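You operate a simulated robot arm through the tools that you are given. There is no shell and no other tool. Be economical: measure what you need, move in short steps, check, and stop when the job is done.

Carry out the task below with a simulated two-armed robot. There is one attempt and no reset: what you move stays moved.

TASK
Put one of the weights from the table top behind the scale on the white sign on the top of the cupboard. Then take the yellow brush and leave it on the top of the scale plate. Then press the weigh button three times. Then put one of the sprouted potatoes from the top of the rollers in the green tray. Then put one of the twine rolls from the right end of the grading table on top of the blue cone. Then put the cream sack on the right end of the grading table away on the top of the steel table. Then put the white divider on the top of the cupboard away on the bench behind the yellow stops. Then put the small grey crate on the long table away on the pallet on the turntable. Then take the yellow card from the long table and put it on top of the thin white cone there. Then put the white net on the long table away on the top shelf of the sack rack. Then put the small blue crate on the long table away on the top of the crate table. The order counts. Set down upright: weight, twine roll, white divider.
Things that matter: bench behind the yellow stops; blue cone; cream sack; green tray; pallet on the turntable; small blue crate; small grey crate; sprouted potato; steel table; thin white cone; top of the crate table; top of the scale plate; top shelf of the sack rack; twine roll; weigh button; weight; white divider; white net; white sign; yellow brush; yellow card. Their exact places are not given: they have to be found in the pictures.

It is judged by the outcome, as a careful person would: the job done as asked, and still so three seconds after it is handed in. It fails if anything else is knocked over, pushed out of place, dropped, spilled or broken.

THE ROBOT
Two 7-joint arms with fingered hands on one trunk, on a base that drives. Base frame: it is fixed to the floor where the robot stands at the start and does not move with it; the origin is under the middle of the robot, x ahead of it, y to its left, z up. Lengths are in mm, angles in degrees, forces in N, time in s.
The left shoulder is at the start at [30, 136, 1105], the right one opposite. Places, roughly: bench behind the yellow stops [8300, -1000, 900]; blue cone [3250, 500, 1000]; cream sack [3000, 250, 1000]; green tray (25x17x5 cm) [-1000, -200, 800]; pallet on the turntable [5300, -400, 700]; sprouted potato (7x5x5 cm) [2000, -200, 900]; steel table [6400, -3400, 700]; top of the crate table [8100, -5500, 800]; top of the scale plate [700, -200, 1000]; top shelf of the sack rack [200, -1100, 800]; twine roll (7x7x8 cm) [3200, 200, 900]; weigh button [600, -400, 1000]; white divider (17x6x10 cm) [2500, 1800, 900]; white sign [2750, 1750, 1000]; yellow brush (16x7x9 cm) [600, 0, 900]. Payload 5 kg a hand.
The TCP of each hand is the grasp point between the finger pads, 42 mm short of the fingertips. In the tool frame z runs along the fingers and y along their closing line. The gripper opens to 208 mm. The gripper's body begins 119 mm behind the TCP. The gripper is a hand of 4 fingers: y runs from the thumb to the fingers, the wrist lies at [0, 0, -332] in the tool frame, and closing takes about 1.5 s.
Orientation is told as [roll, pitch, yaw] about the base's x, y, z axes, in that order, counted from this pose: with the fingers straight down and closing along the base's y, the tool's x points along the base's -x, its y along +y and its z along -z.

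THE INTERFACE
- The arms move only by the tool send_rows. It takes "left_motion", "right_motion" or both (then of equal length, played together; a hand with none holds still); each is a list of rows, each an object of numbers (a shift or turn left out is 0, a gripper value left out holds the last): "tx", "ty", "tz": the shift along the tool's x, y, z in units of 300 mm (1.0 is 300 mm); "wx", "wy", "wz": the turn, a rotation vector about the tool's x, y, z in units of 180 degrees (1.0 is 180 degrees). In form: [{"tx": .., "ty": .., "tz": .., "wx": .., "wy": .., "wz": ..}, ...]. A call has 1 to 12 rows; each row is the pose to reach, as a shift and turn from the pose commanded when the call began, along the tool's axes at that moment. "left_hand" and "right_hand" are, for a hand that has rows, the closure in counts, from 0 (fully open) to 255 (shut), set as the call begins (left out, the last holds). A call with a number of a shift or a turn outside -1 to 1 is refused whole. Rows are played at 5 a second. More than 50 mm and 8.6 degrees between two rows, or a gripper value outside its range, and nothing of the call is played. A pose out of reach is approached as far as the arm can. The call stops where the force on the tool passes 40 N (or 10 N more than at its start, if that is more) or the arm is blocked; 0.2 s more then pass. The fingers move at their own pace (about 72 mm/s each) and stop on an object; they squeeze with about 33 N. The grip force told is the motor's: it shows also when the fingers shut on nothing. Time passes only in rows, and 0.2 s behind the last, so rows that repeat a pose let the fingers close. It gives the time, the measured TCP pose, the force on the tool (base axes), the opening and the grip force at its end, in the units of the frame above (readings bear some noise), with the torque about the TCP (base axes, N m) and any sound that the robot's microphone picked up, and new pictures: "show" is both (left out), scene, wrist or none (wrist: the cameras of the hands that moved).
- Cameras (640 x 400 px; columns grow to the right, rows downward): "scene" is now at [15.1, -15.6, 1808.5]; the picture's right is [-0.33, -0.95, -0.00], its down [-0.88, 0.30, -0.36] and it looks along [0.34, -0.12, -0.93] (base axes); focal length 214 px, centre (320, 200). "left" rides on the left gripper at [-101, 0, -145] in its tool frame; the picture's right is [0.00, -1.00, 0.00], its down [0.82, 0.00, -0.57] and it looks along [0.57, 0.00, 0.82] (tool axes); focal length 261 px, centre (320, 200). "right" rides on the right gripper at [101, 0, -145] in its tool frame; the picture's right is [0.00, 1.00, 0.00], its down [-0.82, 0.00, -0.57] and it looks along [-0.57, 0.00, 0.82] (tool axes); focal length 261 px, centre (320, 200).
- raise_lower(by): slides the trunk up (or, below 0, down) by that many mm; the arms and the scene camera ride with it, the base frame stays. It gives what a move gives, with no picture.
- roll_base(legs): drives the robot by 1 to 6 legs, each [ahead, left, turn to the left] in mm, mm and degrees, along the robot's own axes; the way and the turn of a leg run together, so that a leg with both is an arc; at most 1500 mm and 180 degrees a leg. The arms and the cameras ride along, it lands a little off, and it stops where it bumps. It gives what a move gives, and a new picture of the scene camera.
- set_fingers(finger1, finger2, finger3, thumb_bend, hand): sets how far each is bent, from 0 (flat) to 1 (curled in); at 0.3 the hand is open as for a grip, at 0.7 the pads meet at the TCP. One left out holds its place. A second passes; each finger stops where it meets its share of the squeeze, and holds until it gets a number again. A gripper value or a shape takes the hand back. It gives what a move gives, with no picture; readings hold the bend of each and the force on the fingers (four entries, about 0 where the hand has none), thumb and palm.
- set_grasp(shape, hand): the hand has 4 fingers and takes this shape, open, in about a second: jaw (thumb against the fingers, like two jaws); tri (thumb and two fingers); tip (a fingertip pinch); poke (one finger out to press); point (the index stretched); flat (the hand flat); cup (the hand cupped); fist (a fist). The gripper value then closes the fingers along that shape, each until it touches; the sizes above hold for jaw. It gives what a move gives, with no picture.
- turn_head(pan, tilt): turns the head with the scene camera to pan (to the left, within 143 degrees either way) and tilt (down, from -29 to 69), counted from straight ahead of the robot. It gives what a move gives, and a new picture of the scene camera.
- point_at(camera, pixels): there is no depth. For up to 12 entries [column, row, z] of the newest picture of that camera ("zoom" is the newest enlarged one), the place [x, y] in the base frame at which the ray of that pixel passes the height z, good to about 3 mm, but the place of the scene camera against the robot may be out by one fixed shift of up to 12 mm in any direction. No time passes.
- inspect(camera, box): a new picture of the part [left, top, right, bottom] of that camera's present view, enlarged. No time passes.
- finish_job(): hands the job in; it is judged then, once.

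Keep the steps short. Do not move on a guess: measure, check each grasp and each placing, and mend mistakes. In all there are 357 turns and 360 pictures (those below and enlarged ones count). Leave the grippers open and the arms clear of the work at the hand-in unless told otherwise, and finish with a single line.

The tools are called after "Call:" as name(argument=value, ...) on one line, values as JSON. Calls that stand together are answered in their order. send_rows: Moves the arms, as the interface text tells. Its arguments: {"type":"object","properties":{"left_motion":{"type":"array"},"left_hand":{"type":"number"},"right_motion":{"type":"array"},"right_hand":{"type":"number"},"show":{"type":"string","enum":["both","scene","wrist","none"]}},"required":[]} The other tools are called the same way: raise_lower (by) slides the trunk up or down; set_grasp (shape, hand) gives the hand a shape; set_fingers (finger1, finger2, finger3, thumb_bend, hand) moves the fingers one by one; roll_base (legs) drives the base; turn_head (pan, tilt) turns the head that bears the scene camera; point_at (camera, pixels) gives the place at which the rays of pixels pass given heights; inspect (camera, box) takes an enlarged picture of a part of a camera's view; finish_job () hands the job in.

At the start:

```text
t: 0.0
left_tool_pos: [720.9, -48.2, 1218.0]
left_tcp_rot: [0.0, 0.0, 0.0]
left_contact_force: [0.0, 0.1, 1.0]
left_wrist_torque: [0.04, 0.0, 0.02]
left_width: 208.0
left_gripper_force: 0.2
left_shape: jaw
left_bend: [0.3, 0.3, 0.3, 0.3]
left_finger forces: [0.0, 0.0, 0.0, 0.0, 0.0, 0.0]
right_tool_pos: [367.9, -537.9, 1292.1]
right_tcp_rot: [0.1, 0.0, 0.0]
right_contact_force: [1.0, 0.0, 0.4]
right_wrist_torque: [0.01, -0.01, 0.01]
right_width: 208.0
right_gripper_force: 0.1
right_shape: jaw
right_bend: [0.3, 0.3, 0.3, 0.3]
right_finger forces: [0.1, 0.0, 0.0, 0.1, 0.1, 0.0]
trunk travel left (down, up): [-125.0, 365.0]
robot x, y, heading: [-3.9, 3.0, 0.0]
head pan, tilt: [-19.0, 68.8]
```

scene: 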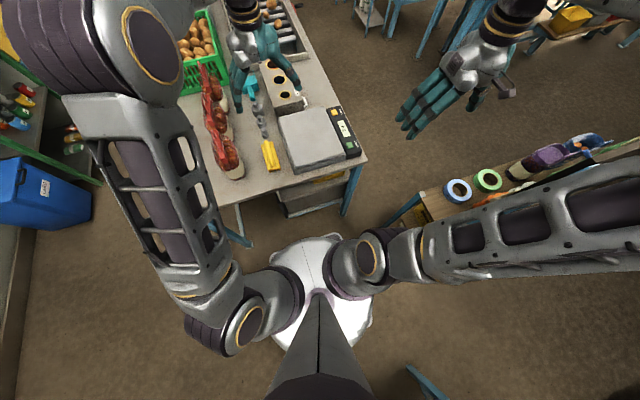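
right: 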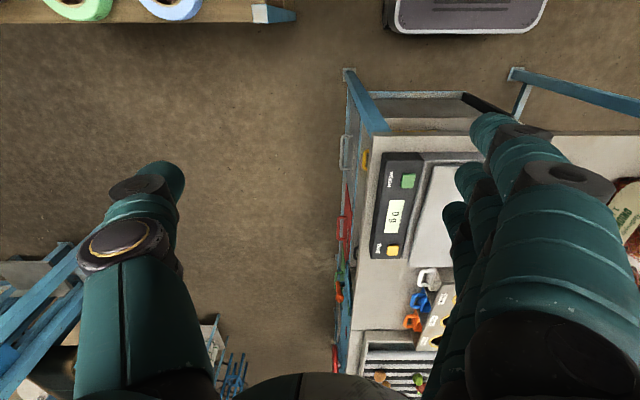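
left: 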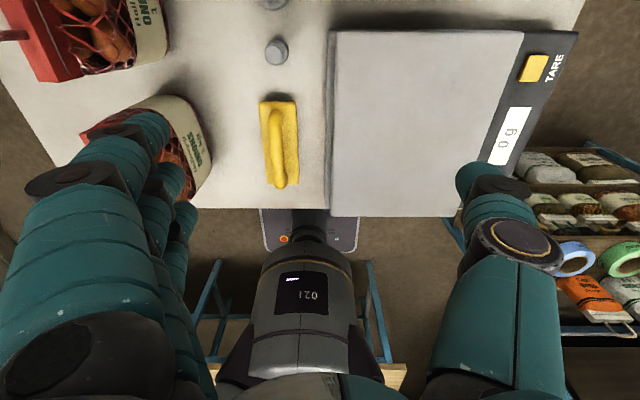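

I start by looking at the scale table: head view forward.

Call:
turn_head(pan=0, tilt=40)

Call:
inspect(camera="left", box=[160, 0, 420, 200])

```text
t: 0.9
left_tool_pos: [721.0, -50.5, 1217.6]
left_tcp_rot: [-0.1, 0.0, 0.0]
left_contact_force: [0.4, 0.2, -0.9]
left_wrist_torque: [0.01, -0.02, 0.02]
left_width: 207.9
left_gripper_force: 0.1
left_shape: jaw
left_bend: [0.3, 0.3, 0.3, 0.3]
left_finger forces: [0.0, 0.0, 0.1, 0.1, 0.0, 0.1]
right_tool_pos: [367.2, -537.8, 1291.3]
right_tcp_rot: [0.0, 0.0, 0.1]
right_contact_force: [0.0, -0.6, 0.6]
right_wrist_torque: [0.01, -0.01, 0.01]
right_width: 207.6
right_gripper_force: 0.1
right_shape: jaw
right_bend: [0.3, 0.3, 0.3, 0.3]
right_finger forces: [0.0, 0.1, 0.0, 0.0, 0.0, 0.0]
trunk travel left (down, up): [-125.0, 365.0]
robot x, y, heading: [-0.3, 2.3, 0.1]
head pan, tilt: [0.0, 40.0]
```

scene: 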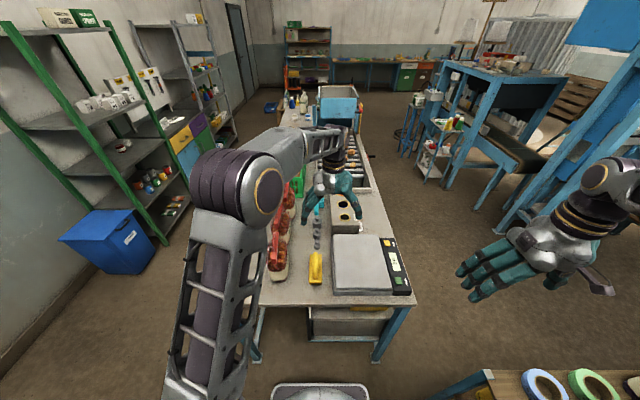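

```text
2.00 times, centred on (290, 100) of left
```

zoom: 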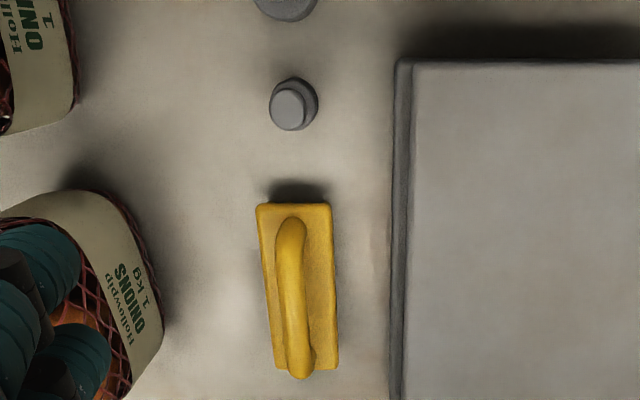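

I look closer at the table behind the scale.

Call:
inspect(camera="scene", box=[240, 80, 420, 310])

Call:
inspect(camera="right", box=[330, 100, 640, 400])

Call:
inspect(camera="scene", box=[240, 0, 640, 250])

```text
1.74 times, centred on (330, 195) of scene
```

zoom: 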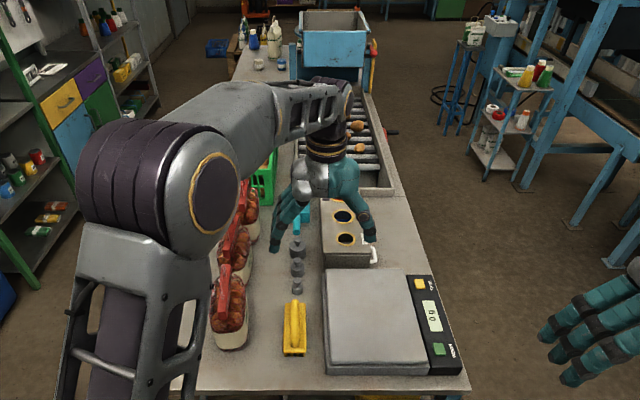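

```text
1.33 times, centred on (485, 250) of right
```

zoom: 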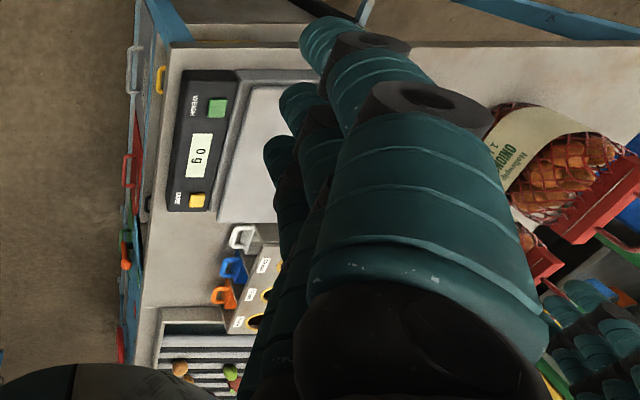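

```text
1.60 times, centred on (440, 125) of scene
```

zoom: 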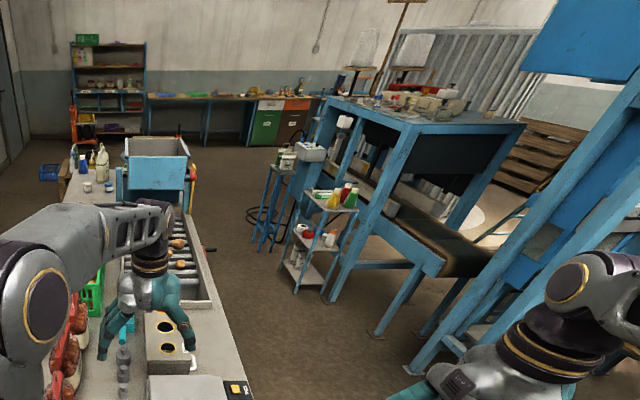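

I triangulate the table height: the same points in both left and scene cameras.

Call:
point_at(camera="left", pixels=[[276, 52, 780], [276, 52, 880], [331, 217, 780], [331, 217, 880], [461, 217, 880], [332, 32, 880], [522, 33, 880], [280, 100, 880], [280, 186, 880]])

Call:
point_at(camera="scene", pixels=[[334, 293, 780], [334, 293, 880], [392, 291, 880], [332, 235, 880], [381, 236, 880]])

Call:
inspect(camera="scene", box=[280, 190, 440, 310])

```text
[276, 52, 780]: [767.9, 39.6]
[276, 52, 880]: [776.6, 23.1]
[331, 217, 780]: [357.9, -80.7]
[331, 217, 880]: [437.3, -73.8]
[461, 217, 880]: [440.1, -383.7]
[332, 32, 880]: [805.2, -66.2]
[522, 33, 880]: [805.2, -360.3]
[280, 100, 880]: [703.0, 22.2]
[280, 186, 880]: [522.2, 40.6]
```

```text
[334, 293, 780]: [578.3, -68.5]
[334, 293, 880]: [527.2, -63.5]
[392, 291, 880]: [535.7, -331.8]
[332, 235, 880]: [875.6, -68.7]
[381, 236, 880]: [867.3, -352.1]
```

```text
3.33 times, centred on (360, 250) of scene
```

zoom: 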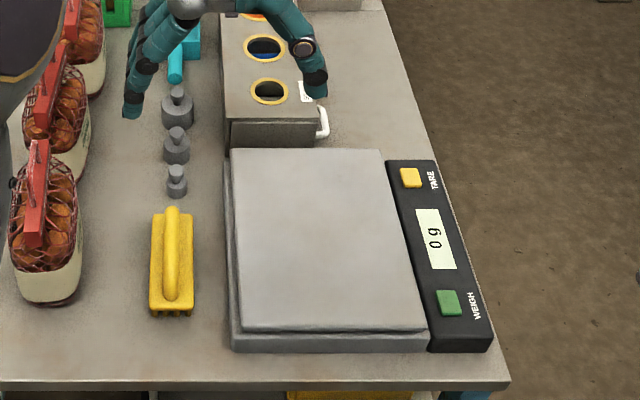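

Call:
point_at(camera="left", pixels=[[299, 184.5, 880], [299, 184.5, 920], [261, 102, 900], [276, 52, 900], [265.5, 184, 900], [297, 102, 900]])

Call:
point_at(camera="scene", pixels=[[321.6, 282, 880], [321.6, 282, 920], [317, 242, 900], [317, 248.5, 900], [316.5, 239, 900], [316.7, 228, 900], [317.3, 217, 900]])

```text
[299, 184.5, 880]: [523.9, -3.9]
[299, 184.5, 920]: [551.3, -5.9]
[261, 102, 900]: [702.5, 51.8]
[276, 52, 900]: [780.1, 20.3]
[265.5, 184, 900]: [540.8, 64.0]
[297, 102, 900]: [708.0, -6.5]
```

```text
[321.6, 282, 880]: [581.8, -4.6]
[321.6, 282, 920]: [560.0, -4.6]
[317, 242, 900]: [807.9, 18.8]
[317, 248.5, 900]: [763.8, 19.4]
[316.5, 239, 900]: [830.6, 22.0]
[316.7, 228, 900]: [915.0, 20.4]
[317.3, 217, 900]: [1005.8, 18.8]
```

Table is about z 890, plate about 949. I move the left hand over the weights and shape it to a tip pinch to see it.

Call:
set_grasp(hand="left", shape="tip")

Call:
send_rows(left_motion=[{"tx": -0.1, "ty": 0.12}, {"tx": -0.2, "ty": 0.24}, {"tx": -0.2, "ty": 0.24, "tz": 0.1}])

```text
t: 1.8
left_tool_pos: [721.3, -48.6, 1219.3]
left_tcp_rot: [0.1, 0.0, 0.0]
left_contact_force: [0.2, -0.2, -0.2]
left_wrist_torque: [-0.03, 0.0, 0.01]
left_width: 207.6
left_gripper_force: 0.0
left_shape: tip
left_bend: [0.06, 0.3, 0.06, 0.3]
left_finger forces: [0.1, 0.0, 0.0, 0.0, 0.0, 0.1]
right_tool_pos: [368.3, -538.1, 1292.8]
right_tcp_rot: [0.1, 0.0, 0.0]
right_contact_force: [-0.9, -0.2, -0.5]
right_wrist_torque: [0.01, 0.0, -0.01]
right_width: 207.9
right_gripper_force: 0.0
right_shape: jaw
right_bend: [0.3, 0.3, 0.3, 0.3]
right_finger forces: [0.1, 0.0, 0.0, 0.1, 0.0, 0.0]
trunk travel left (down, up): [-125.0, 365.0]
robot x, y, heading: [-0.7, 3.3, -0.1]
head pan, tilt: [0.0, 40.0]
```

```text
t: 2.6
left_tool_pos: [781.8, 21.0, 1186.0]
left_tcp_rot: [0.1, 0.1, 0.0]
left_contact_force: [0.4, -0.7, 0.8]
left_wrist_torque: [0.09, 0.07, -0.03]
left_width: 208.0
left_gripper_force: 0.0
left_shape: tip
left_bend: [0.05, 0.3, 0.05, 0.3]
left_finger forces: [0.0, 0.1, 0.1, 0.1, 0.0, 0.0]
right_tool_pos: [367.5, -538.5, 1291.9]
right_tcp_rot: [0.0, 0.0, 0.1]
right_contact_force: [0.7, 1.1, -0.2]
right_wrist_torque: [0.03, 0.05, -0.02]
right_width: 207.7
right_gripper_force: 0.0
right_shape: jaw
right_bend: [0.3, 0.3, 0.3, 0.3]
right_finger forces: [0.0, 0.1, 0.1, 0.1, 0.0, 0.0]
trunk travel left (down, up): [-125.0, 365.0]
robot x, y, heading: [2.8, -2.6, 0.0]
head pan, tilt: [0.0, 40.0]
```

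scene: 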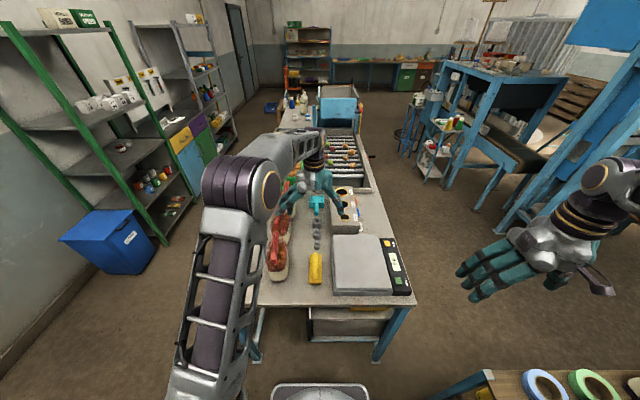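
left: 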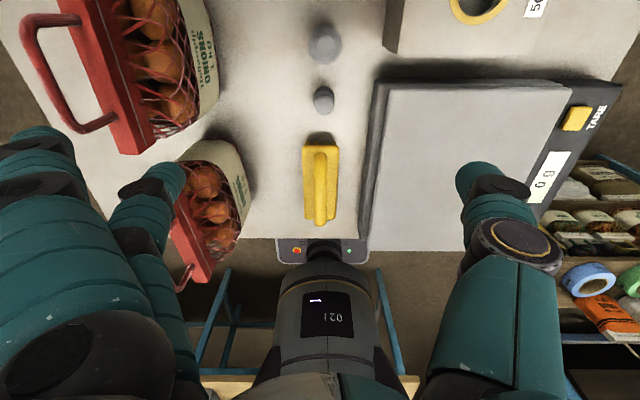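

Call:
inspect(camera="left", box=[260, 0, 400, 120])

Call:
inspect(camera="scene", box=[270, 180, 370, 290])

```text
3.33 times, centred on (330, 60) of left
```

zoom: 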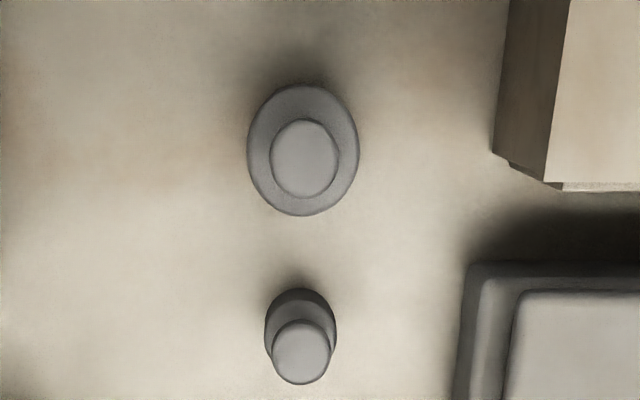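

```text
3.64 times, centred on (320, 235) of scene
```

zoom: 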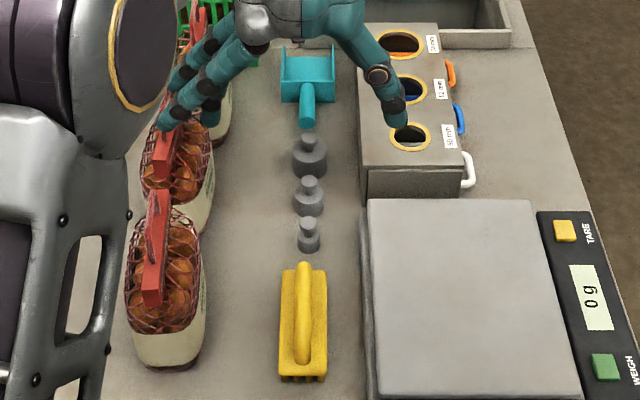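

Call:
point_at(camera="left", pixels=[[324.3, 103.6, 900], [324.3, 103.6, 940], [324.9, 47.4, 900], [324.9, 47.4, 950], [314.0, 47, 910], [336, 47, 910], [317, 90, 900], [331.8, 90, 900], [299.4, 43, 900], [337.5, 43, 900]])

Call:
point_at(camera="scene", pixels=[[316.7, 240.8, 900], [316.7, 240.8, 940], [316.7, 229.8, 900], [316.7, 229.8, 950], [316.7, 218, 900], [316.7, 218, 960], [316.7, 249, 890], [316.7, 239.5, 890], [316.7, 229, 890]])

```text
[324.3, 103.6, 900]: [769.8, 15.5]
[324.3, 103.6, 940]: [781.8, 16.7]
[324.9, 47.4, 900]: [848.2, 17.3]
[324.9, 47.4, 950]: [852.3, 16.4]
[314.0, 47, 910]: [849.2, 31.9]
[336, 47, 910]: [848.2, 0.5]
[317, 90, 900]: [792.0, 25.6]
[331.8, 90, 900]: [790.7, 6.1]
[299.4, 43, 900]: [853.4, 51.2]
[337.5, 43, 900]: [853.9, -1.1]
```

```text
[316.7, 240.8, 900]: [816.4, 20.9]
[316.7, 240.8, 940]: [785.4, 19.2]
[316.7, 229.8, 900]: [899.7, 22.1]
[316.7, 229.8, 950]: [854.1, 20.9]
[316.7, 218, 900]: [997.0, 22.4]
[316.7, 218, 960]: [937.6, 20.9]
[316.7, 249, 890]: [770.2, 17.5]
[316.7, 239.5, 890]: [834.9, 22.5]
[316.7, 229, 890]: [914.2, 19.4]
```

Small weight at about (784,17), top 943; medium (852,17), top 952. I test the tip pinch's closed geometry in the air.

Call:
send_rows(left_motion=[{"tz": 0}, {"tz": 0}, {"tz": 0}, {"tz": 0}, {"tz": 0}, {"tz": 0}, {"tz": 0}], left_hand=200, show="both")

Call:
inspect(camera="scene", box=[250, 120, 400, 260])

```text
t: 4.2
left_tool_pos: [781.9, 22.2, 1187.6]
left_tcp_rot: [-0.1, 0.0, 0.0]
left_contact_force: [0.2, 0.5, 0.3]
left_wrist_torque: [0.0, 0.01, 0.01]
left_width: 45.6
left_gripper_force: 0.0
left_shape: tip
left_bend: [0.05, 0.73, 0.05, 0.7]
left_finger forces: [0.0, 0.0, 0.0, 0.2, 0.0, 0.0]
right_tool_pos: [368.0, -538.5, 1291.3]
right_tcp_rot: [-0.1, 0.0, 0.0]
right_contact_force: [0.5, 0.2, 0.2]
right_wrist_torque: [0.03, 0.03, -0.01]
right_width: 207.8
right_gripper_force: 0.0
right_shape: jaw
right_bend: [0.3, 0.3, 0.3, 0.3]
right_finger forces: [0.0, 0.0, 0.0, 0.0, 0.0, 0.1]
trunk travel left (down, up): [-125.0, 365.0]
robot x, y, heading: [2.7, -0.7, -0.2]
head pan, tilt: [0.0, 40.0]
```

scene: 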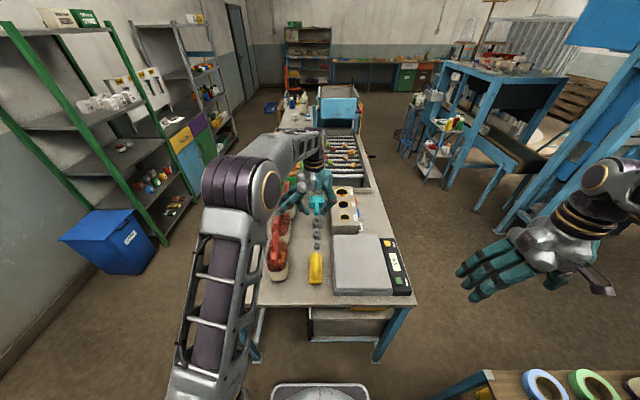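
left: 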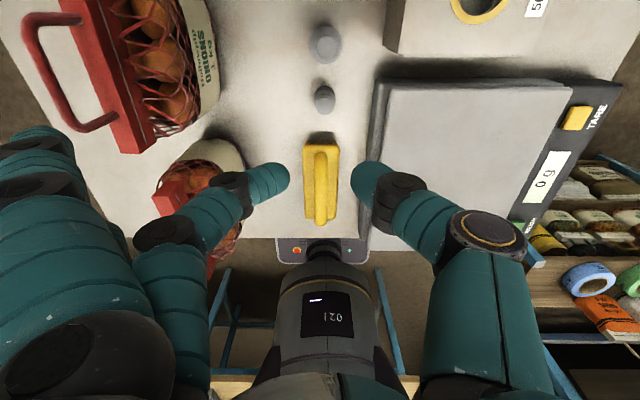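

```text
2.86 times, centred on (325, 190) of scene
```

zoom: 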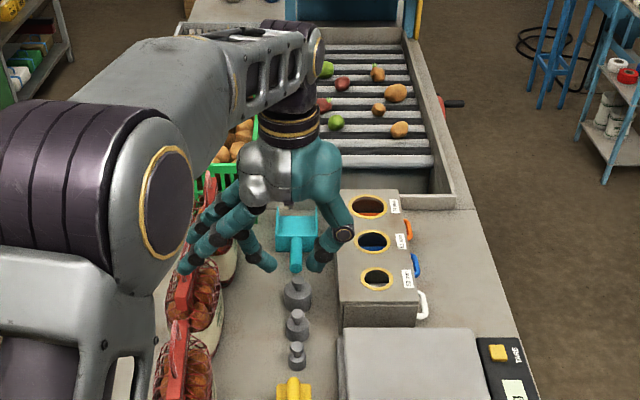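

I check the jaw shape half-closed.

Call:
set_grasp(hand="left", shape="jaw")

Call:
send_rows(left_motion=[{"tz": 0.05}, {"tz": 0.15}, {"tz": 0.25}, {"tz": 0.3}, {"tz": 0.3}, {"tz": 0.3}], left_hand=150, show="wrist")

Call:
inspect(camera="scene", box=[250, 120, 400, 260])

```text
t: 5.1
left_tool_pos: [781.2, 24.0, 1187.7]
left_tcp_rot: [0.0, -0.1, -0.1]
left_contact_force: [-0.3, -0.5, 0.3]
left_wrist_torque: [0.01, 0.0, 0.0]
left_width: 207.9
left_gripper_force: 0.1
left_shape: jaw
left_bend: [0.3, 0.3, 0.3, 0.3]
left_finger forces: [0.1, 0.0, 0.0, 0.1, 0.1, 0.0]
right_tool_pos: [367.7, -537.0, 1291.7]
right_tcp_rot: [0.0, 0.0, 0.0]
right_contact_force: [0.0, -0.3, 0.5]
right_wrist_torque: [0.01, 0.0, 0.02]
right_width: 207.6
right_gripper_force: 0.0
right_shape: jaw
right_bend: [0.3, 0.3, 0.3, 0.3]
right_finger forces: [0.1, 0.0, 0.0, 0.0, 0.1, 0.0]
trunk travel left (down, up): [-125.0, 365.0]
robot x, y, heading: [-0.1, 0.6, 0.0]
head pan, tilt: [0.0, 40.0]
```

```text
t: 6.5
left_tool_pos: [782.0, 24.3, 1096.5]
left_tcp_rot: [0.0, 0.0, 0.0]
left_contact_force: [0.1, 0.4, 0.0]
left_wrist_torque: [-0.01, 0.0, 0.01]
left_width: 86.7
left_gripper_force: 0.1
left_shape: jaw
left_bend: [0.73, 0.73, 0.73, 0.7]
left_finger forces: [0.0, 0.0, 0.1, 0.0, 0.1, 0.0]
right_tool_pos: [369.3, -539.2, 1292.3]
right_tcp_rot: [0.0, 0.0, -0.1]
right_contact_force: [0.3, 0.1, -0.3]
right_wrist_torque: [0.0, -0.01, -0.01]
right_width: 207.8
right_gripper_force: 0.2
right_shape: jaw
right_bend: [0.3, 0.3, 0.3, 0.3]
right_finger forces: [0.0, 0.1, 0.0, 0.1, 0.0, 0.0]
trunk travel left (down, up): [-125.0, 365.0]
robot x, y, heading: [2.3, -0.2, -0.3]
head pan, tilt: [0.0, 40.0]
```

left: 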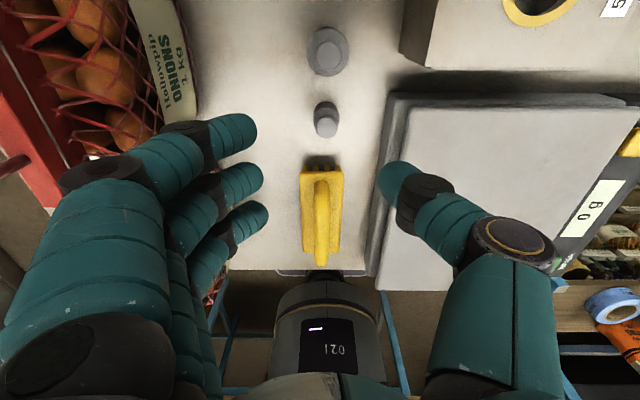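

```text
2.86 times, centred on (325, 190) of scene
```

zoom: 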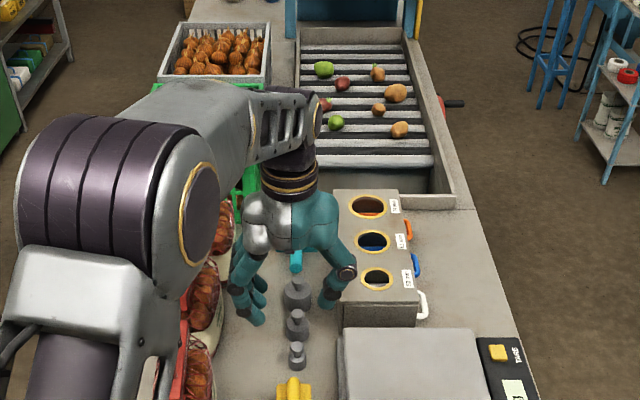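

Call:
point_at(camera="left", pixels=[[197, 90, 900], [175, 0, 900], [328, 47, 915], [328, 47, 945], [308, 50, 910], [348, 50, 910], [385, 110, 945], [402, 60, 900], [326, 112, 900]])

```text
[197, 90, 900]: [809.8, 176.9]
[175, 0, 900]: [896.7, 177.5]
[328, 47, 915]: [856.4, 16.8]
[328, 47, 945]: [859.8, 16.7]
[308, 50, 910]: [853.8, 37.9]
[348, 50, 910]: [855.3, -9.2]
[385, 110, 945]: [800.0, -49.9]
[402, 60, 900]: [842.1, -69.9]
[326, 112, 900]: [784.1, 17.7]
```

Medium weight centre (855,16), clear on both sides. I move above it with the jaw narrowed, then descend to just above the table.

Call:
send_rows(left_motion=[{"tx": -0.12, "ty": -0.007}, {"tx": -0.243, "ty": -0.014}, {"tx": -0.243, "ty": -0.014, "tz": 0.1}, {"tx": -0.243, "ty": -0.014, "tz": 0.2}, {"tx": -0.243, "ty": -0.014, "tz": 0.28}], left_hand=165, show="wrist")

Call:
inspect(camera="scene", box=[250, 160, 400, 260])

```text
t: 7.7
left_tool_pos: [854.7, 19.1, 1013.8]
left_tcp_rot: [0.0, -0.1, 0.0]
left_contact_force: [0.2, 0.4, -0.3]
left_wrist_torque: [-0.03, 0.02, 0.04]
left_width: 74.1
left_gripper_force: 0.1
left_shape: jaw
left_bend: [0.73, 0.73, 0.73, 0.7]
left_finger forces: [0.0, 0.0, 0.0, 0.0, 0.0, 0.0]
right_tool_pos: [368.2, -538.4, 1292.8]
right_tcp_rot: [0.0, 0.0, -0.1]
right_contact_force: [0.6, 0.1, -0.5]
right_wrist_torque: [-0.03, 0.06, 0.0]
right_width: 207.9
right_gripper_force: 0.1
right_shape: jaw
right_bend: [0.3, 0.3, 0.3, 0.3]
right_finger forces: [0.1, 0.1, 0.0, 0.1, 0.0, 0.1]
trunk travel left (down, up): [-125.0, 365.0]
robot x, y, heading: [2.2, 1.4, -0.1]
head pan, tilt: [0.0, 40.0]
```

left: 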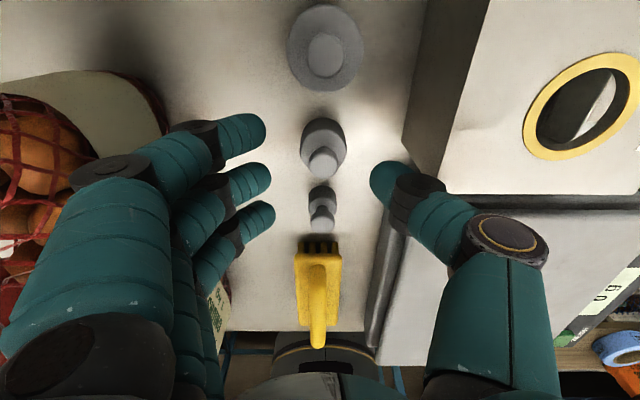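

```text
4.00 times, centred on (325, 210) of scene
```

zoom: 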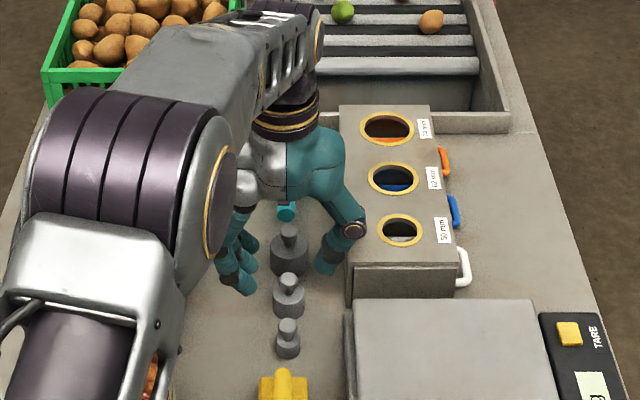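

Call:
point_at(camera="left", pixels=[[403, 143, 890], [440, 194, 950], [440, 194, 965], [327, 160, 950], [302, 140, 900], [347, 140, 900], [322, 65, 950]])

Call:
point_at(camera="scene", pixels=[[333, 229, 890], [332, 223, 950], [332, 223, 965]])

```text
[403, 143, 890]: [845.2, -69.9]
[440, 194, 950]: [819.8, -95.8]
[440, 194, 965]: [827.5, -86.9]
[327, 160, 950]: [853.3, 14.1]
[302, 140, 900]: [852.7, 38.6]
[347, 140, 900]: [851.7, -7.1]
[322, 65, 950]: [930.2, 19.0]
```

```text
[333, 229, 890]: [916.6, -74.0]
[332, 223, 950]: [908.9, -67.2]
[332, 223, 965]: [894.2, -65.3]
```

The size box stands tall (top ≈1010), so the thumb would hit it. I yaw the hand 22° so the thumb goes into the gap, and check.

Call:
send_rows(left_motion=[{"wz": 0.04}, {"wz": 0.08}, {"wz": 0.122}, {"wz": 0.122, "tz": 0.1}], left_hand=170, show="wrist")

Call:
inspect(camera="scene", box=[270, 190, 370, 260])

```text
t: 8.7
left_tool_pos: [856.2, 19.5, 982.3]
left_tcp_rot: [0.1, 0.0, -22.0]
left_contact_force: [0.6, -0.5, 0.1]
left_wrist_torque: [0.03, 0.13, 0.03]
left_width: 69.9
left_gripper_force: 0.0
left_shape: jaw
left_bend: [0.73, 0.73, 0.73, 0.7]
left_finger forces: [0.1, 0.0, 0.0, 0.1, 0.1, 0.0]
right_tool_pos: [369.1, -538.1, 1291.4]
right_tcp_rot: [0.0, 0.2, 0.0]
right_contact_force: [-0.4, 0.1, -1.0]
right_wrist_torque: [0.06, 0.14, -0.06]
right_width: 208.0
right_gripper_force: 0.0
right_shape: jaw
right_bend: [0.3, 0.3, 0.3, 0.3]
right_finger forces: [0.0, 0.0, 0.0, 0.0, 0.1, 0.1]
trunk travel left (down, up): [-125.0, 365.0]
robot x, y, heading: [4.3, 1.3, 0.0]
head pan, tilt: [0.0, 40.0]
```

left: 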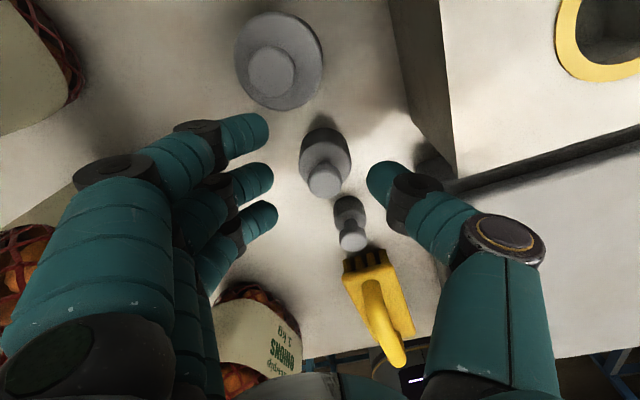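

```text
5.71 times, centred on (320, 225) of scene
```

zoom: 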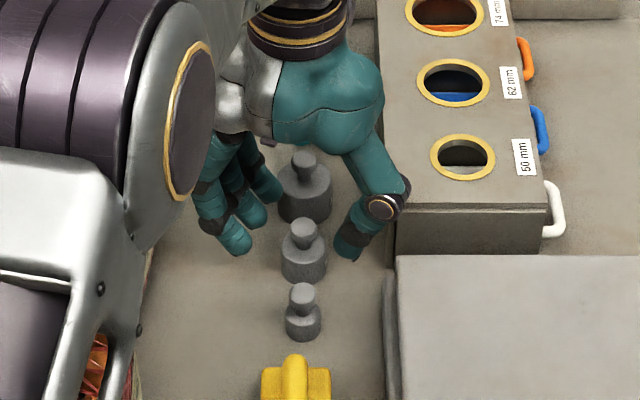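

Clear. Descend 44 mm.

Call:
send_rows(left_motion=[{"tz": 0.05}, {"tz": 0.1}, {"tz": 0.147}], show="wrist")

Call:
inspect(camera="scene", box=[270, 190, 370, 260])

```text
t: 9.5
left_tool_pos: [854.5, 19.3, 944.4]
left_tcp_rot: [0.2, -0.3, -21.9]
left_contact_force: [-1.3, 2.2, 20.9]
left_wrist_torque: [0.33, 0.22, 0.01]
left_width: 70.5
left_gripper_force: 0.0
left_shape: jaw
left_bend: [0.74, 0.74, 0.74, 0.7]
left_finger forces: [1.6, 4.7, 6.8, 0.0, 7.8, 0.0]
right_tool_pos: [366.0, -538.2, 1292.9]
right_tcp_rot: [0.0, 0.0, 0.0]
right_contact_force: [0.2, 0.1, 0.1]
right_wrist_torque: [-0.03, -0.03, -0.02]
right_width: 207.7
right_gripper_force: 0.0
right_shape: jaw
right_bend: [0.3, 0.3, 0.3, 0.3]
right_finger forces: [0.0, 0.1, 0.1, 0.1, 0.0, 0.0]
trunk travel left (down, up): [-125.0, 365.0]
robot x, y, heading: [0.6, 2.7, 0.2]
head pan, tilt: [0.0, 40.0]
```

left: 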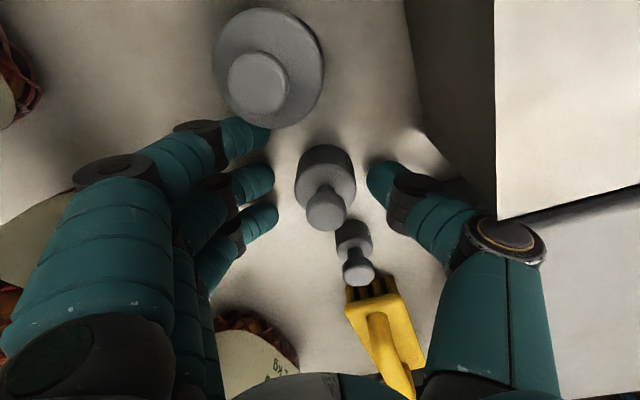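

```text
5.71 times, centred on (320, 225) of scene
```

zoom: 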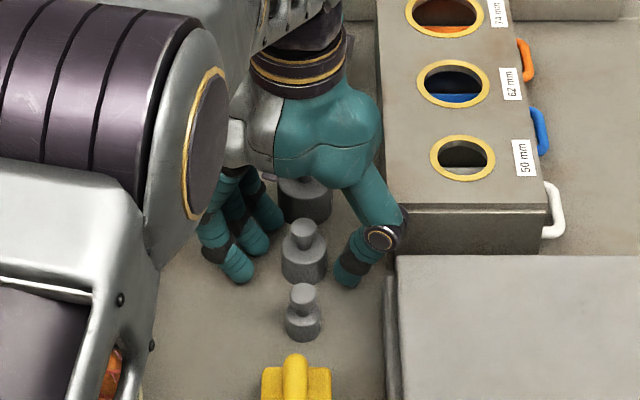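

Fingertips touch the table. I raise 5 mm and close.

Call:
send_rows(left_motion=[{"tz": -0.02}, {"tz": -0.02}], show="none")

Call:
send_rows(left_motion=[{"tz": 0}, {"tz": 0}, {"tz": 0}, {"tz": 0}, {"tz": 0}, {"tz": 0}, {"tz": 0}, {"tz": 0}], left_hand=255, show="wrist")

Call:
inspect(camera="scene", box=[270, 190, 370, 260])

```text
t: 10.1
left_tool_pos: [853.3, 19.5, 944.5]
left_tcp_rot: [0.1, 0.1, -22.0]
left_contact_force: [0.2, 0.0, 0.8]
left_wrist_torque: [0.0, 0.02, -0.01]
left_width: 69.8
left_gripper_force: 0.1
left_shape: jaw
left_bend: [0.74, 0.74, 0.74, 0.7]
left_finger forces: [0.1, 0.0, 0.1, 0.1, 0.0, 0.1]
right_tool_pos: [368.2, -537.6, 1292.4]
right_tcp_rot: [-0.1, 0.0, 0.0]
right_contact_force: [-0.2, -0.9, -0.7]
right_wrist_torque: [0.03, 0.01, -0.01]
right_width: 207.8
right_gripper_force: 0.1
right_shape: jaw
right_bend: [0.3, 0.3, 0.3, 0.3]
right_finger forces: [0.0, 0.0, 0.0, 0.0, 0.0, 0.1]
trunk travel left (down, up): [-125.0, 365.0]
robot x, y, heading: [0.7, -1.5, 0.0]
head pan, tilt: [0.0, 40.0]
```

```text
t: 11.9
left_tool_pos: [855.1, 17.9, 947.3]
left_tcp_rot: [0.1, -0.1, -21.9]
left_contact_force: [-2.4, -0.9, 9.8]
left_wrist_torque: [0.2, -0.07, 0.14]
left_width: 23.3
left_gripper_force: 32.9
left_shape: jaw
left_bend: [0.73, 0.71, 0.7, 0.71]
left_finger forces: [2.0, 21.2, 0.1, 0.0, 25.2, 0.0]
right_tool_pos: [366.9, -538.1, 1291.2]
right_tcp_rot: [0.0, 0.0, 0.0]
right_contact_force: [-0.3, 0.3, 0.2]
right_wrist_torque: [0.02, 0.0, -0.01]
right_width: 207.9
right_gripper_force: 0.1
right_shape: jaw
right_bend: [0.3, 0.3, 0.3, 0.3]
right_finger forces: [0.0, 0.1, 0.1, 0.1, 0.1, 0.0]
trunk travel left (down, up): [-125.0, 365.0]
robot x, y, heading: [-1.2, 2.1, 0.3]
head pan, tilt: [0.0, 40.0]
```

left: 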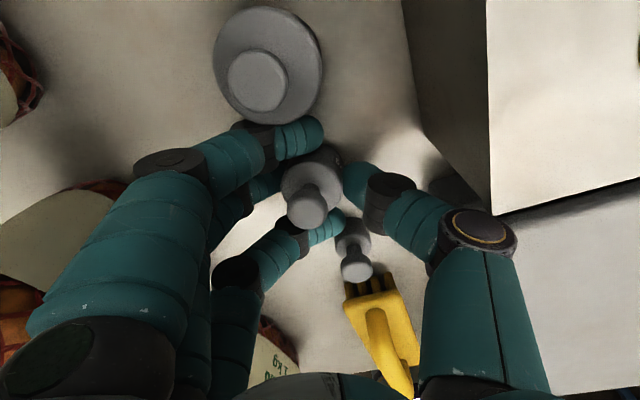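

```text
5.71 times, centred on (320, 225) of scene
```

zoom: 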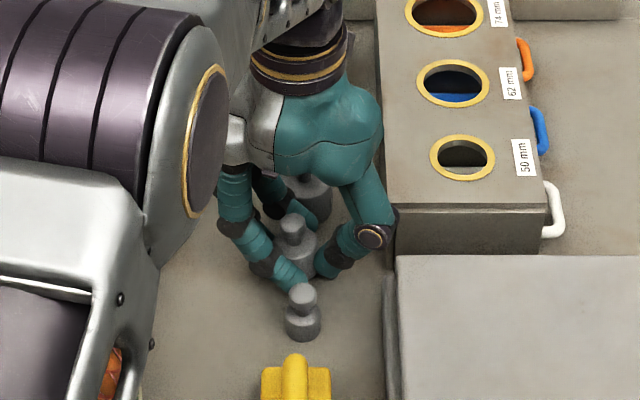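

Finger 2 and thumb grip the weight. Lift straight 30 mm and look.

Call:
send_rows(left_motion=[{"tz": -0.05}, {"tz": -0.1}, {"tz": -0.2}, {"tz": -0.33}], show="wrist")

Call:
inspect(camera="scene", box=[270, 180, 370, 260])

```text
t: 12.9
left_tool_pos: [854.2, 20.0, 1045.8]
left_tcp_rot: [-0.1, 0.1, -22.0]
left_contact_force: [-1.0, -0.5, -6.1]
left_wrist_torque: [-0.03, -0.17, 0.03]
left_width: 21.3
left_gripper_force: 32.7
left_shape: jaw
left_bend: [0.73, 0.55, 0.7, 0.71]
left_finger forces: [0.0, 21.4, 0.1, 0.1, 20.7, 0.1]
right_tool_pos: [366.5, -537.4, 1292.4]
right_tcp_rot: [0.0, 0.0, 0.0]
right_contact_force: [-0.9, -0.1, -0.2]
right_wrist_torque: [0.01, -0.12, -0.03]
right_width: 207.7
right_gripper_force: 0.0
right_shape: jaw
right_bend: [0.3, 0.3, 0.3, 0.3]
right_finger forces: [0.1, 0.0, 0.0, 0.0, 0.0, 0.0]
trunk travel left (down, up): [-125.0, 365.0]
robot x, y, heading: [1.0, 0.3, 0.1]
head pan, tilt: [0.0, 40.0]
```

left: 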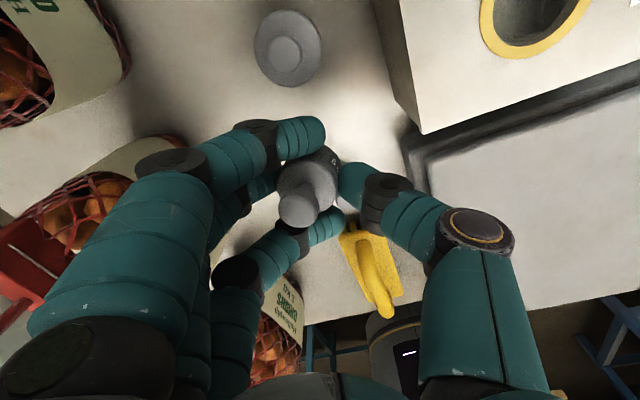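

```text
5.00 times, centred on (320, 220) of scene
```

zoom: 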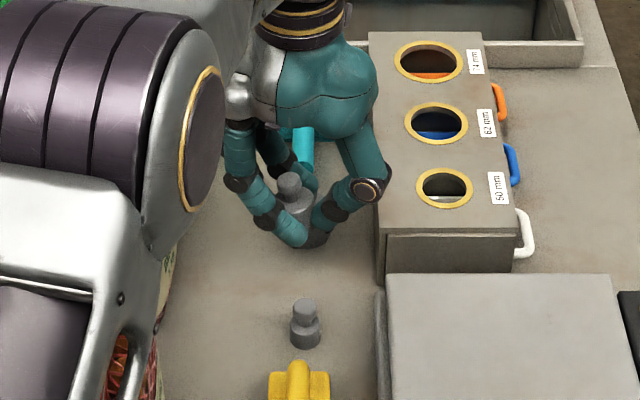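

Held. I lift further, retract the hand, and look left for the path to the cupboard.

Call:
send_rows(left_motion=[{"tz": -0.15}, {"tz": -0.3}, {"tz": -0.45}, {"tz": -0.5, "tx": 0.15}, {"tz": -0.5, "tx": 0.3}, {"tz": -0.5, "tx": 0.45}, {"tz": -0.5, "tx": 0.6}, {"tz": -0.5, "tx": 0.75}, {"tz": -0.5, "tx": 0.9}], show="wrist")

Call:
turn_head(pan=45, tilt=30)

```text
t: 14.9
left_tool_pos: [601.5, 120.1, 1195.9]
left_tcp_rot: [0.0, -0.2, -22.1]
left_contact_force: [-1.4, 0.5, -4.5]
left_wrist_torque: [-0.1, -0.12, 0.02]
left_width: 21.2
left_gripper_force: 33.0
left_shape: jaw
left_bend: [0.73, 0.55, 0.7, 0.71]
left_finger forces: [0.0, 21.3, 0.0, 0.0, 20.6, 0.1]
right_tool_pos: [364.8, -537.1, 1294.3]
right_tcp_rot: [0.0, -0.1, -0.1]
right_contact_force: [-1.0, 0.2, 0.5]
right_wrist_torque: [-0.04, -0.19, 0.03]
right_width: 208.0
right_gripper_force: 0.1
right_shape: jaw
right_bend: [0.3, 0.3, 0.3, 0.3]
right_finger forces: [0.1, 0.0, 0.0, 0.0, 0.0, 0.1]
trunk travel left (down, up): [-125.0, 365.0]
robot x, y, heading: [-0.5, 1.9, -0.2]
head pan, tilt: [0.0, 40.0]
```

left: 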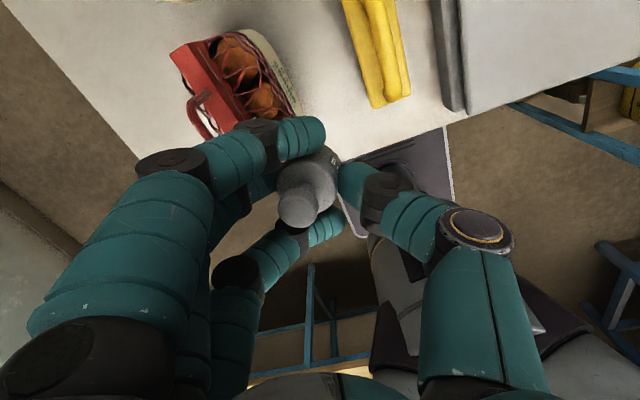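

```text
t: 16.1
left_tool_pos: [603.5, 120.3, 1194.1]
left_tcp_rot: [0.0, 0.0, -22.0]
left_contact_force: [-0.4, 0.7, -4.6]
left_wrist_torque: [-0.04, 0.05, -0.01]
left_width: 21.2
left_gripper_force: 32.6
left_shape: jaw
left_bend: [0.73, 0.55, 0.7, 0.71]
left_finger forces: [0.0, 21.4, 0.1, 0.0, 20.5, 0.0]
right_tool_pos: [367.4, -537.9, 1291.4]
right_tcp_rot: [0.0, -0.1, -0.1]
right_contact_force: [1.3, -0.2, -0.5]
right_wrist_torque: [0.01, 0.03, 0.01]
right_width: 207.6
right_gripper_force: 0.0
right_shape: jaw
right_bend: [0.3, 0.3, 0.3, 0.3]
right_finger forces: [0.1, 0.0, 0.0, 0.0, 0.1, 0.0]
trunk travel left (down, up): [-125.0, 365.0]
robot x, y, heading: [-2.1, -3.0, 0.1]
head pan, tilt: [45.0, 30.0]
```

scene: 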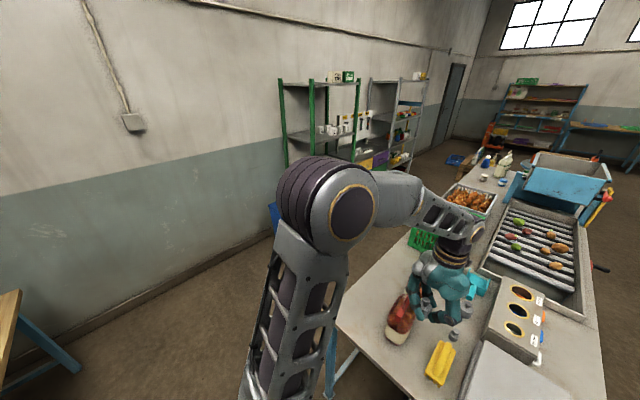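

Call:
point_at(camera="scene", pixels=[[75, 368, 0], [20, 292, 800], [110, 335, 0], [270, 235, 0], [335, 380, 0], [335, 320, 890], [400, 240, 890], [250, 260, 0], [300, 80, 1500]])

Call:
turn_head(pan=120, tilt=40)

Call:
turn_head(pan=-143, tilt=40)

```text
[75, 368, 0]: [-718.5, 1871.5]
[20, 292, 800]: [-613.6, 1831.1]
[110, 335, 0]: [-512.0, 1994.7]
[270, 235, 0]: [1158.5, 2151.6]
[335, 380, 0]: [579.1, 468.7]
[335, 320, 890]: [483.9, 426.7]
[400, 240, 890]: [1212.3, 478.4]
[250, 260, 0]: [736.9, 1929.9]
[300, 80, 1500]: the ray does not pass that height
```

```text
t: 17.5
left_tool_pos: [603.9, 120.7, 1193.7]
left_tcp_rot: [0.0, 0.0, -22.1]
left_contact_force: [0.6, 0.5, -4.9]
left_wrist_torque: [-0.07, -0.01, 0.02]
left_width: 21.2
left_gripper_force: 33.0
left_shape: jaw
left_bend: [0.73, 0.55, 0.7, 0.71]
left_finger forces: [0.0, 21.2, 0.1, 0.0, 20.5, 0.0]
right_tool_pos: [366.8, -536.9, 1291.9]
right_tcp_rot: [-0.1, 0.1, 0.0]
right_contact_force: [1.1, -0.1, -0.6]
right_wrist_torque: [-0.01, -0.01, 0.0]
right_width: 207.6
right_gripper_force: 0.0
right_shape: jaw
right_bend: [0.3, 0.3, 0.3, 0.3]
right_finger forces: [0.0, 0.1, 0.1, 0.0, 0.0, 0.0]
trunk travel left (down, up): [-125.0, 365.0]
robot x, y, heading: [-1.2, 0.9, 0.0]
head pan, tilt: [120.0, 40.0]
```

scene: 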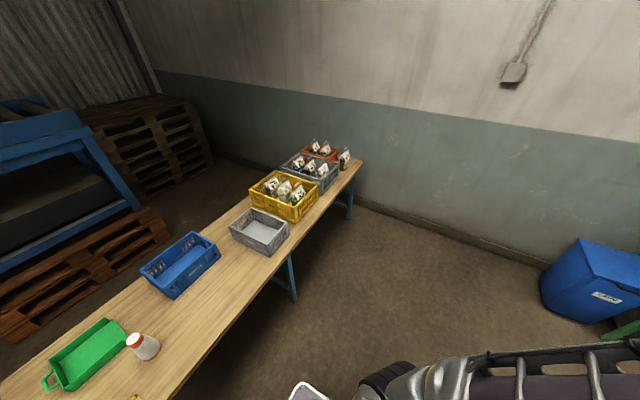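

```text
t: 21.2
left_tool_pos: [603.8, 120.6, 1193.1]
left_tcp_rot: [0.0, 0.0, -22.0]
left_contact_force: [-0.4, 0.6, -4.4]
left_wrist_torque: [-0.02, 0.04, -0.01]
left_width: 20.9
left_gripper_force: 33.0
left_shape: jaw
left_bend: [0.73, 0.55, 0.7, 0.71]
left_finger forces: [0.0, 21.2, 0.0, 0.0, 20.6, 0.1]
right_tool_pos: [368.5, -538.5, 1292.6]
right_tcp_rot: [0.1, 0.1, -0.1]
right_contact_force: [0.5, 0.3, -0.3]
right_wrist_torque: [0.01, -0.01, 0.01]
right_width: 207.5
right_gripper_force: 0.1
right_shape: jaw
right_bend: [0.3, 0.3, 0.3, 0.3]
right_finger forces: [0.0, 0.0, 0.1, 0.0, 0.0, 0.0]
trunk travel left (down, up): [-125.0, 365.0]
robot x, y, heading: [1.5, 1.5, 0.0]
head pan, tilt: [-143.0, 40.0]
```

scene: 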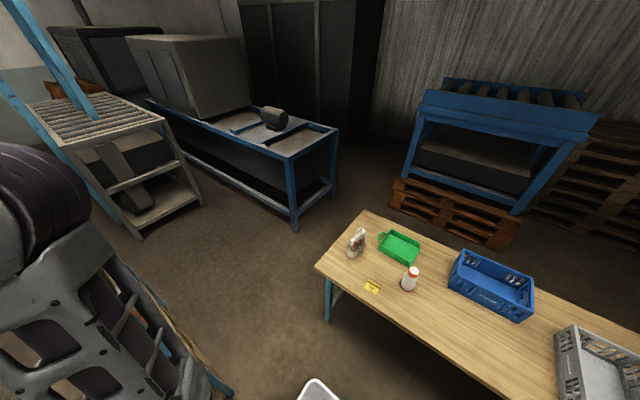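

The long table with tray, crates, card and net is behind me. I tuck the right hand in, then drive left 950 and look ahead.

Call:
send_rows(right_motion=[{"ty": 0.15}, {"ty": 0.3}, {"ty": 0.45}, {"ty": 0.6}, {"ty": 0.7}], show="none")

Call:
turn_head(pan=0, tilt=30)

Call:
roll_base(legs=[[-100, 0, 0], [0, 980, 0]])

```text
t: 22.4
left_tool_pos: [602.8, 120.4, 1194.3]
left_tcp_rot: [0.0, 0.0, -22.0]
left_contact_force: [1.2, 1.2, -5.4]
left_wrist_torque: [-0.08, 0.02, -0.01]
left_width: 21.3
left_gripper_force: 33.2
left_shape: jaw
left_bend: [0.73, 0.55, 0.7, 0.71]
left_finger forces: [0.0, 21.2, 0.1, 0.0, 20.5, 0.1]
right_tool_pos: [367.4, -326.7, 1292.3]
right_tcp_rot: [0.0, 0.1, 0.0]
right_contact_force: [0.3, -0.1, -0.4]
right_wrist_torque: [-0.05, -0.01, 0.02]
right_width: 208.2
right_gripper_force: 0.1
right_shape: jaw
right_bend: [0.3, 0.3, 0.3, 0.3]
right_finger forces: [0.1, 0.1, 0.0, 0.0, 0.1, 0.0]
trunk travel left (down, up): [-125.0, 365.0]
robot x, y, heading: [1.9, -1.6, 0.2]
head pan, tilt: [-143.0, 40.0]
```

```text
t: 24.6
left_tool_pos: [603.4, 120.7, 1194.0]
left_tcp_rot: [0.0, 0.1, -22.0]
left_contact_force: [-0.8, 0.3, -5.4]
left_wrist_torque: [-0.05, -0.01, -0.02]
left_width: 21.3
left_gripper_force: 33.2
left_shape: jaw
left_bend: [0.73, 0.55, 0.7, 0.71]
left_finger forces: [0.0, 21.3, 0.0, 0.0, 20.5, 0.0]
right_tool_pos: [367.2, -328.4, 1291.4]
right_tcp_rot: [0.0, 0.1, 0.1]
right_contact_force: [0.1, -0.1, 0.6]
right_wrist_torque: [-0.02, 0.01, 0.0]
right_width: 208.0
right_gripper_force: 0.1
right_shape: jaw
right_bend: [0.3, 0.3, 0.3, 0.3]
right_finger forces: [0.0, 0.1, 0.1, 0.0, 0.0, 0.0]
trunk travel left (down, up): [-125.0, 365.0]
robot x, y, heading: [-2.8, -1.7, 0.3]
head pan, tilt: [0.0, 30.0]
```

scene: 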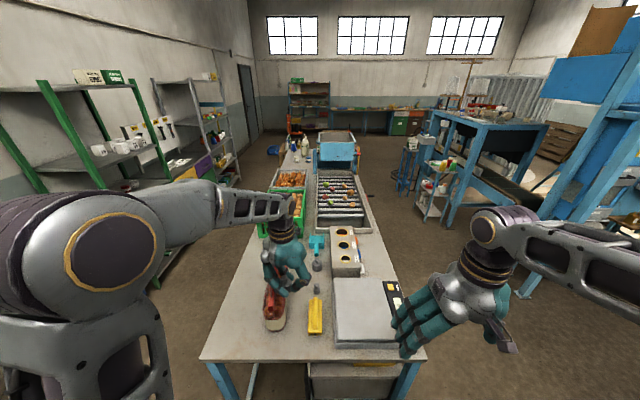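

```text
t: 30.4
left_tool_pos: [500.6, 1098.0, 1194.2]
left_tcp_rot: [0.0, 0.0, -21.6]
left_contact_force: [0.2, 1.0, -4.5]
left_wrist_torque: [-0.09, 0.03, 0.04]
left_width: 21.4
left_gripper_force: 33.5
left_shape: jaw
left_bend: [0.73, 0.55, 0.7, 0.71]
left_finger forces: [0.1, 21.3, 0.0, 0.0, 20.5, 0.0]
right_tool_pos: [267.7, 649.1, 1292.3]
right_tcp_rot: [0.0, 0.0, 0.4]
right_contact_force: [-0.8, 1.0, -0.5]
right_wrist_torque: [-0.08, 0.02, 0.01]
right_width: 208.0
right_gripper_force: 0.1
right_shape: jaw
right_bend: [0.3, 0.3, 0.3, 0.3]
right_finger forces: [0.0, 0.0, 0.1, 0.0, 0.0, 0.1]
trunk travel left (down, up): [-125.0, 365.0]
robot x, y, heading: [-103.8, 973.6, 0.3]
head pan, tilt: [0.0, 30.0]
```

scene: 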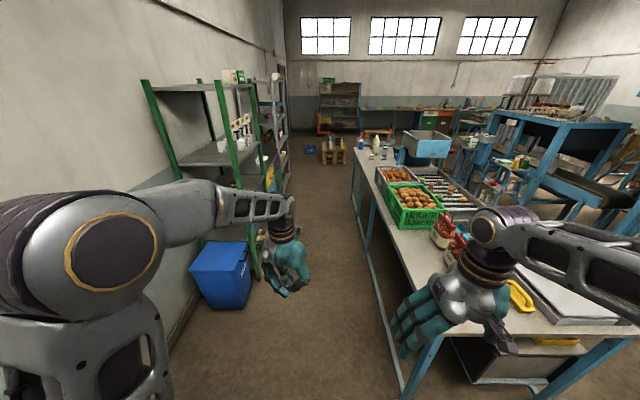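

Call:
point_at(camera="scene", pixels=[[262, 278, 0], [253, 300, 0], [291, 185, 0], [252, 245, 0], [403, 395, 0], [365, 225, 0], [322, 163, 0]])

Call:
inspect(camera="scene", box=[200, 60, 460, 220])

```text
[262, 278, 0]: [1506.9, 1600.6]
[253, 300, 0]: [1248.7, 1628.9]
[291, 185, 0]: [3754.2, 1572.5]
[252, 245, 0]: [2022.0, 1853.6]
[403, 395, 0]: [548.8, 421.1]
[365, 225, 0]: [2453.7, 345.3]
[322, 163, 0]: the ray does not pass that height
```

```text
2.46 times, centred on (330, 140) of scene
```

zoom: 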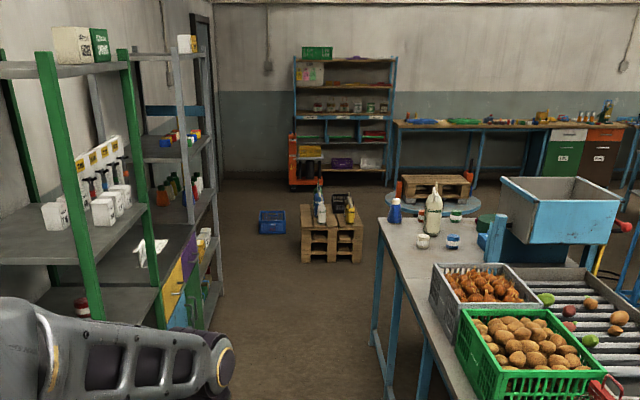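

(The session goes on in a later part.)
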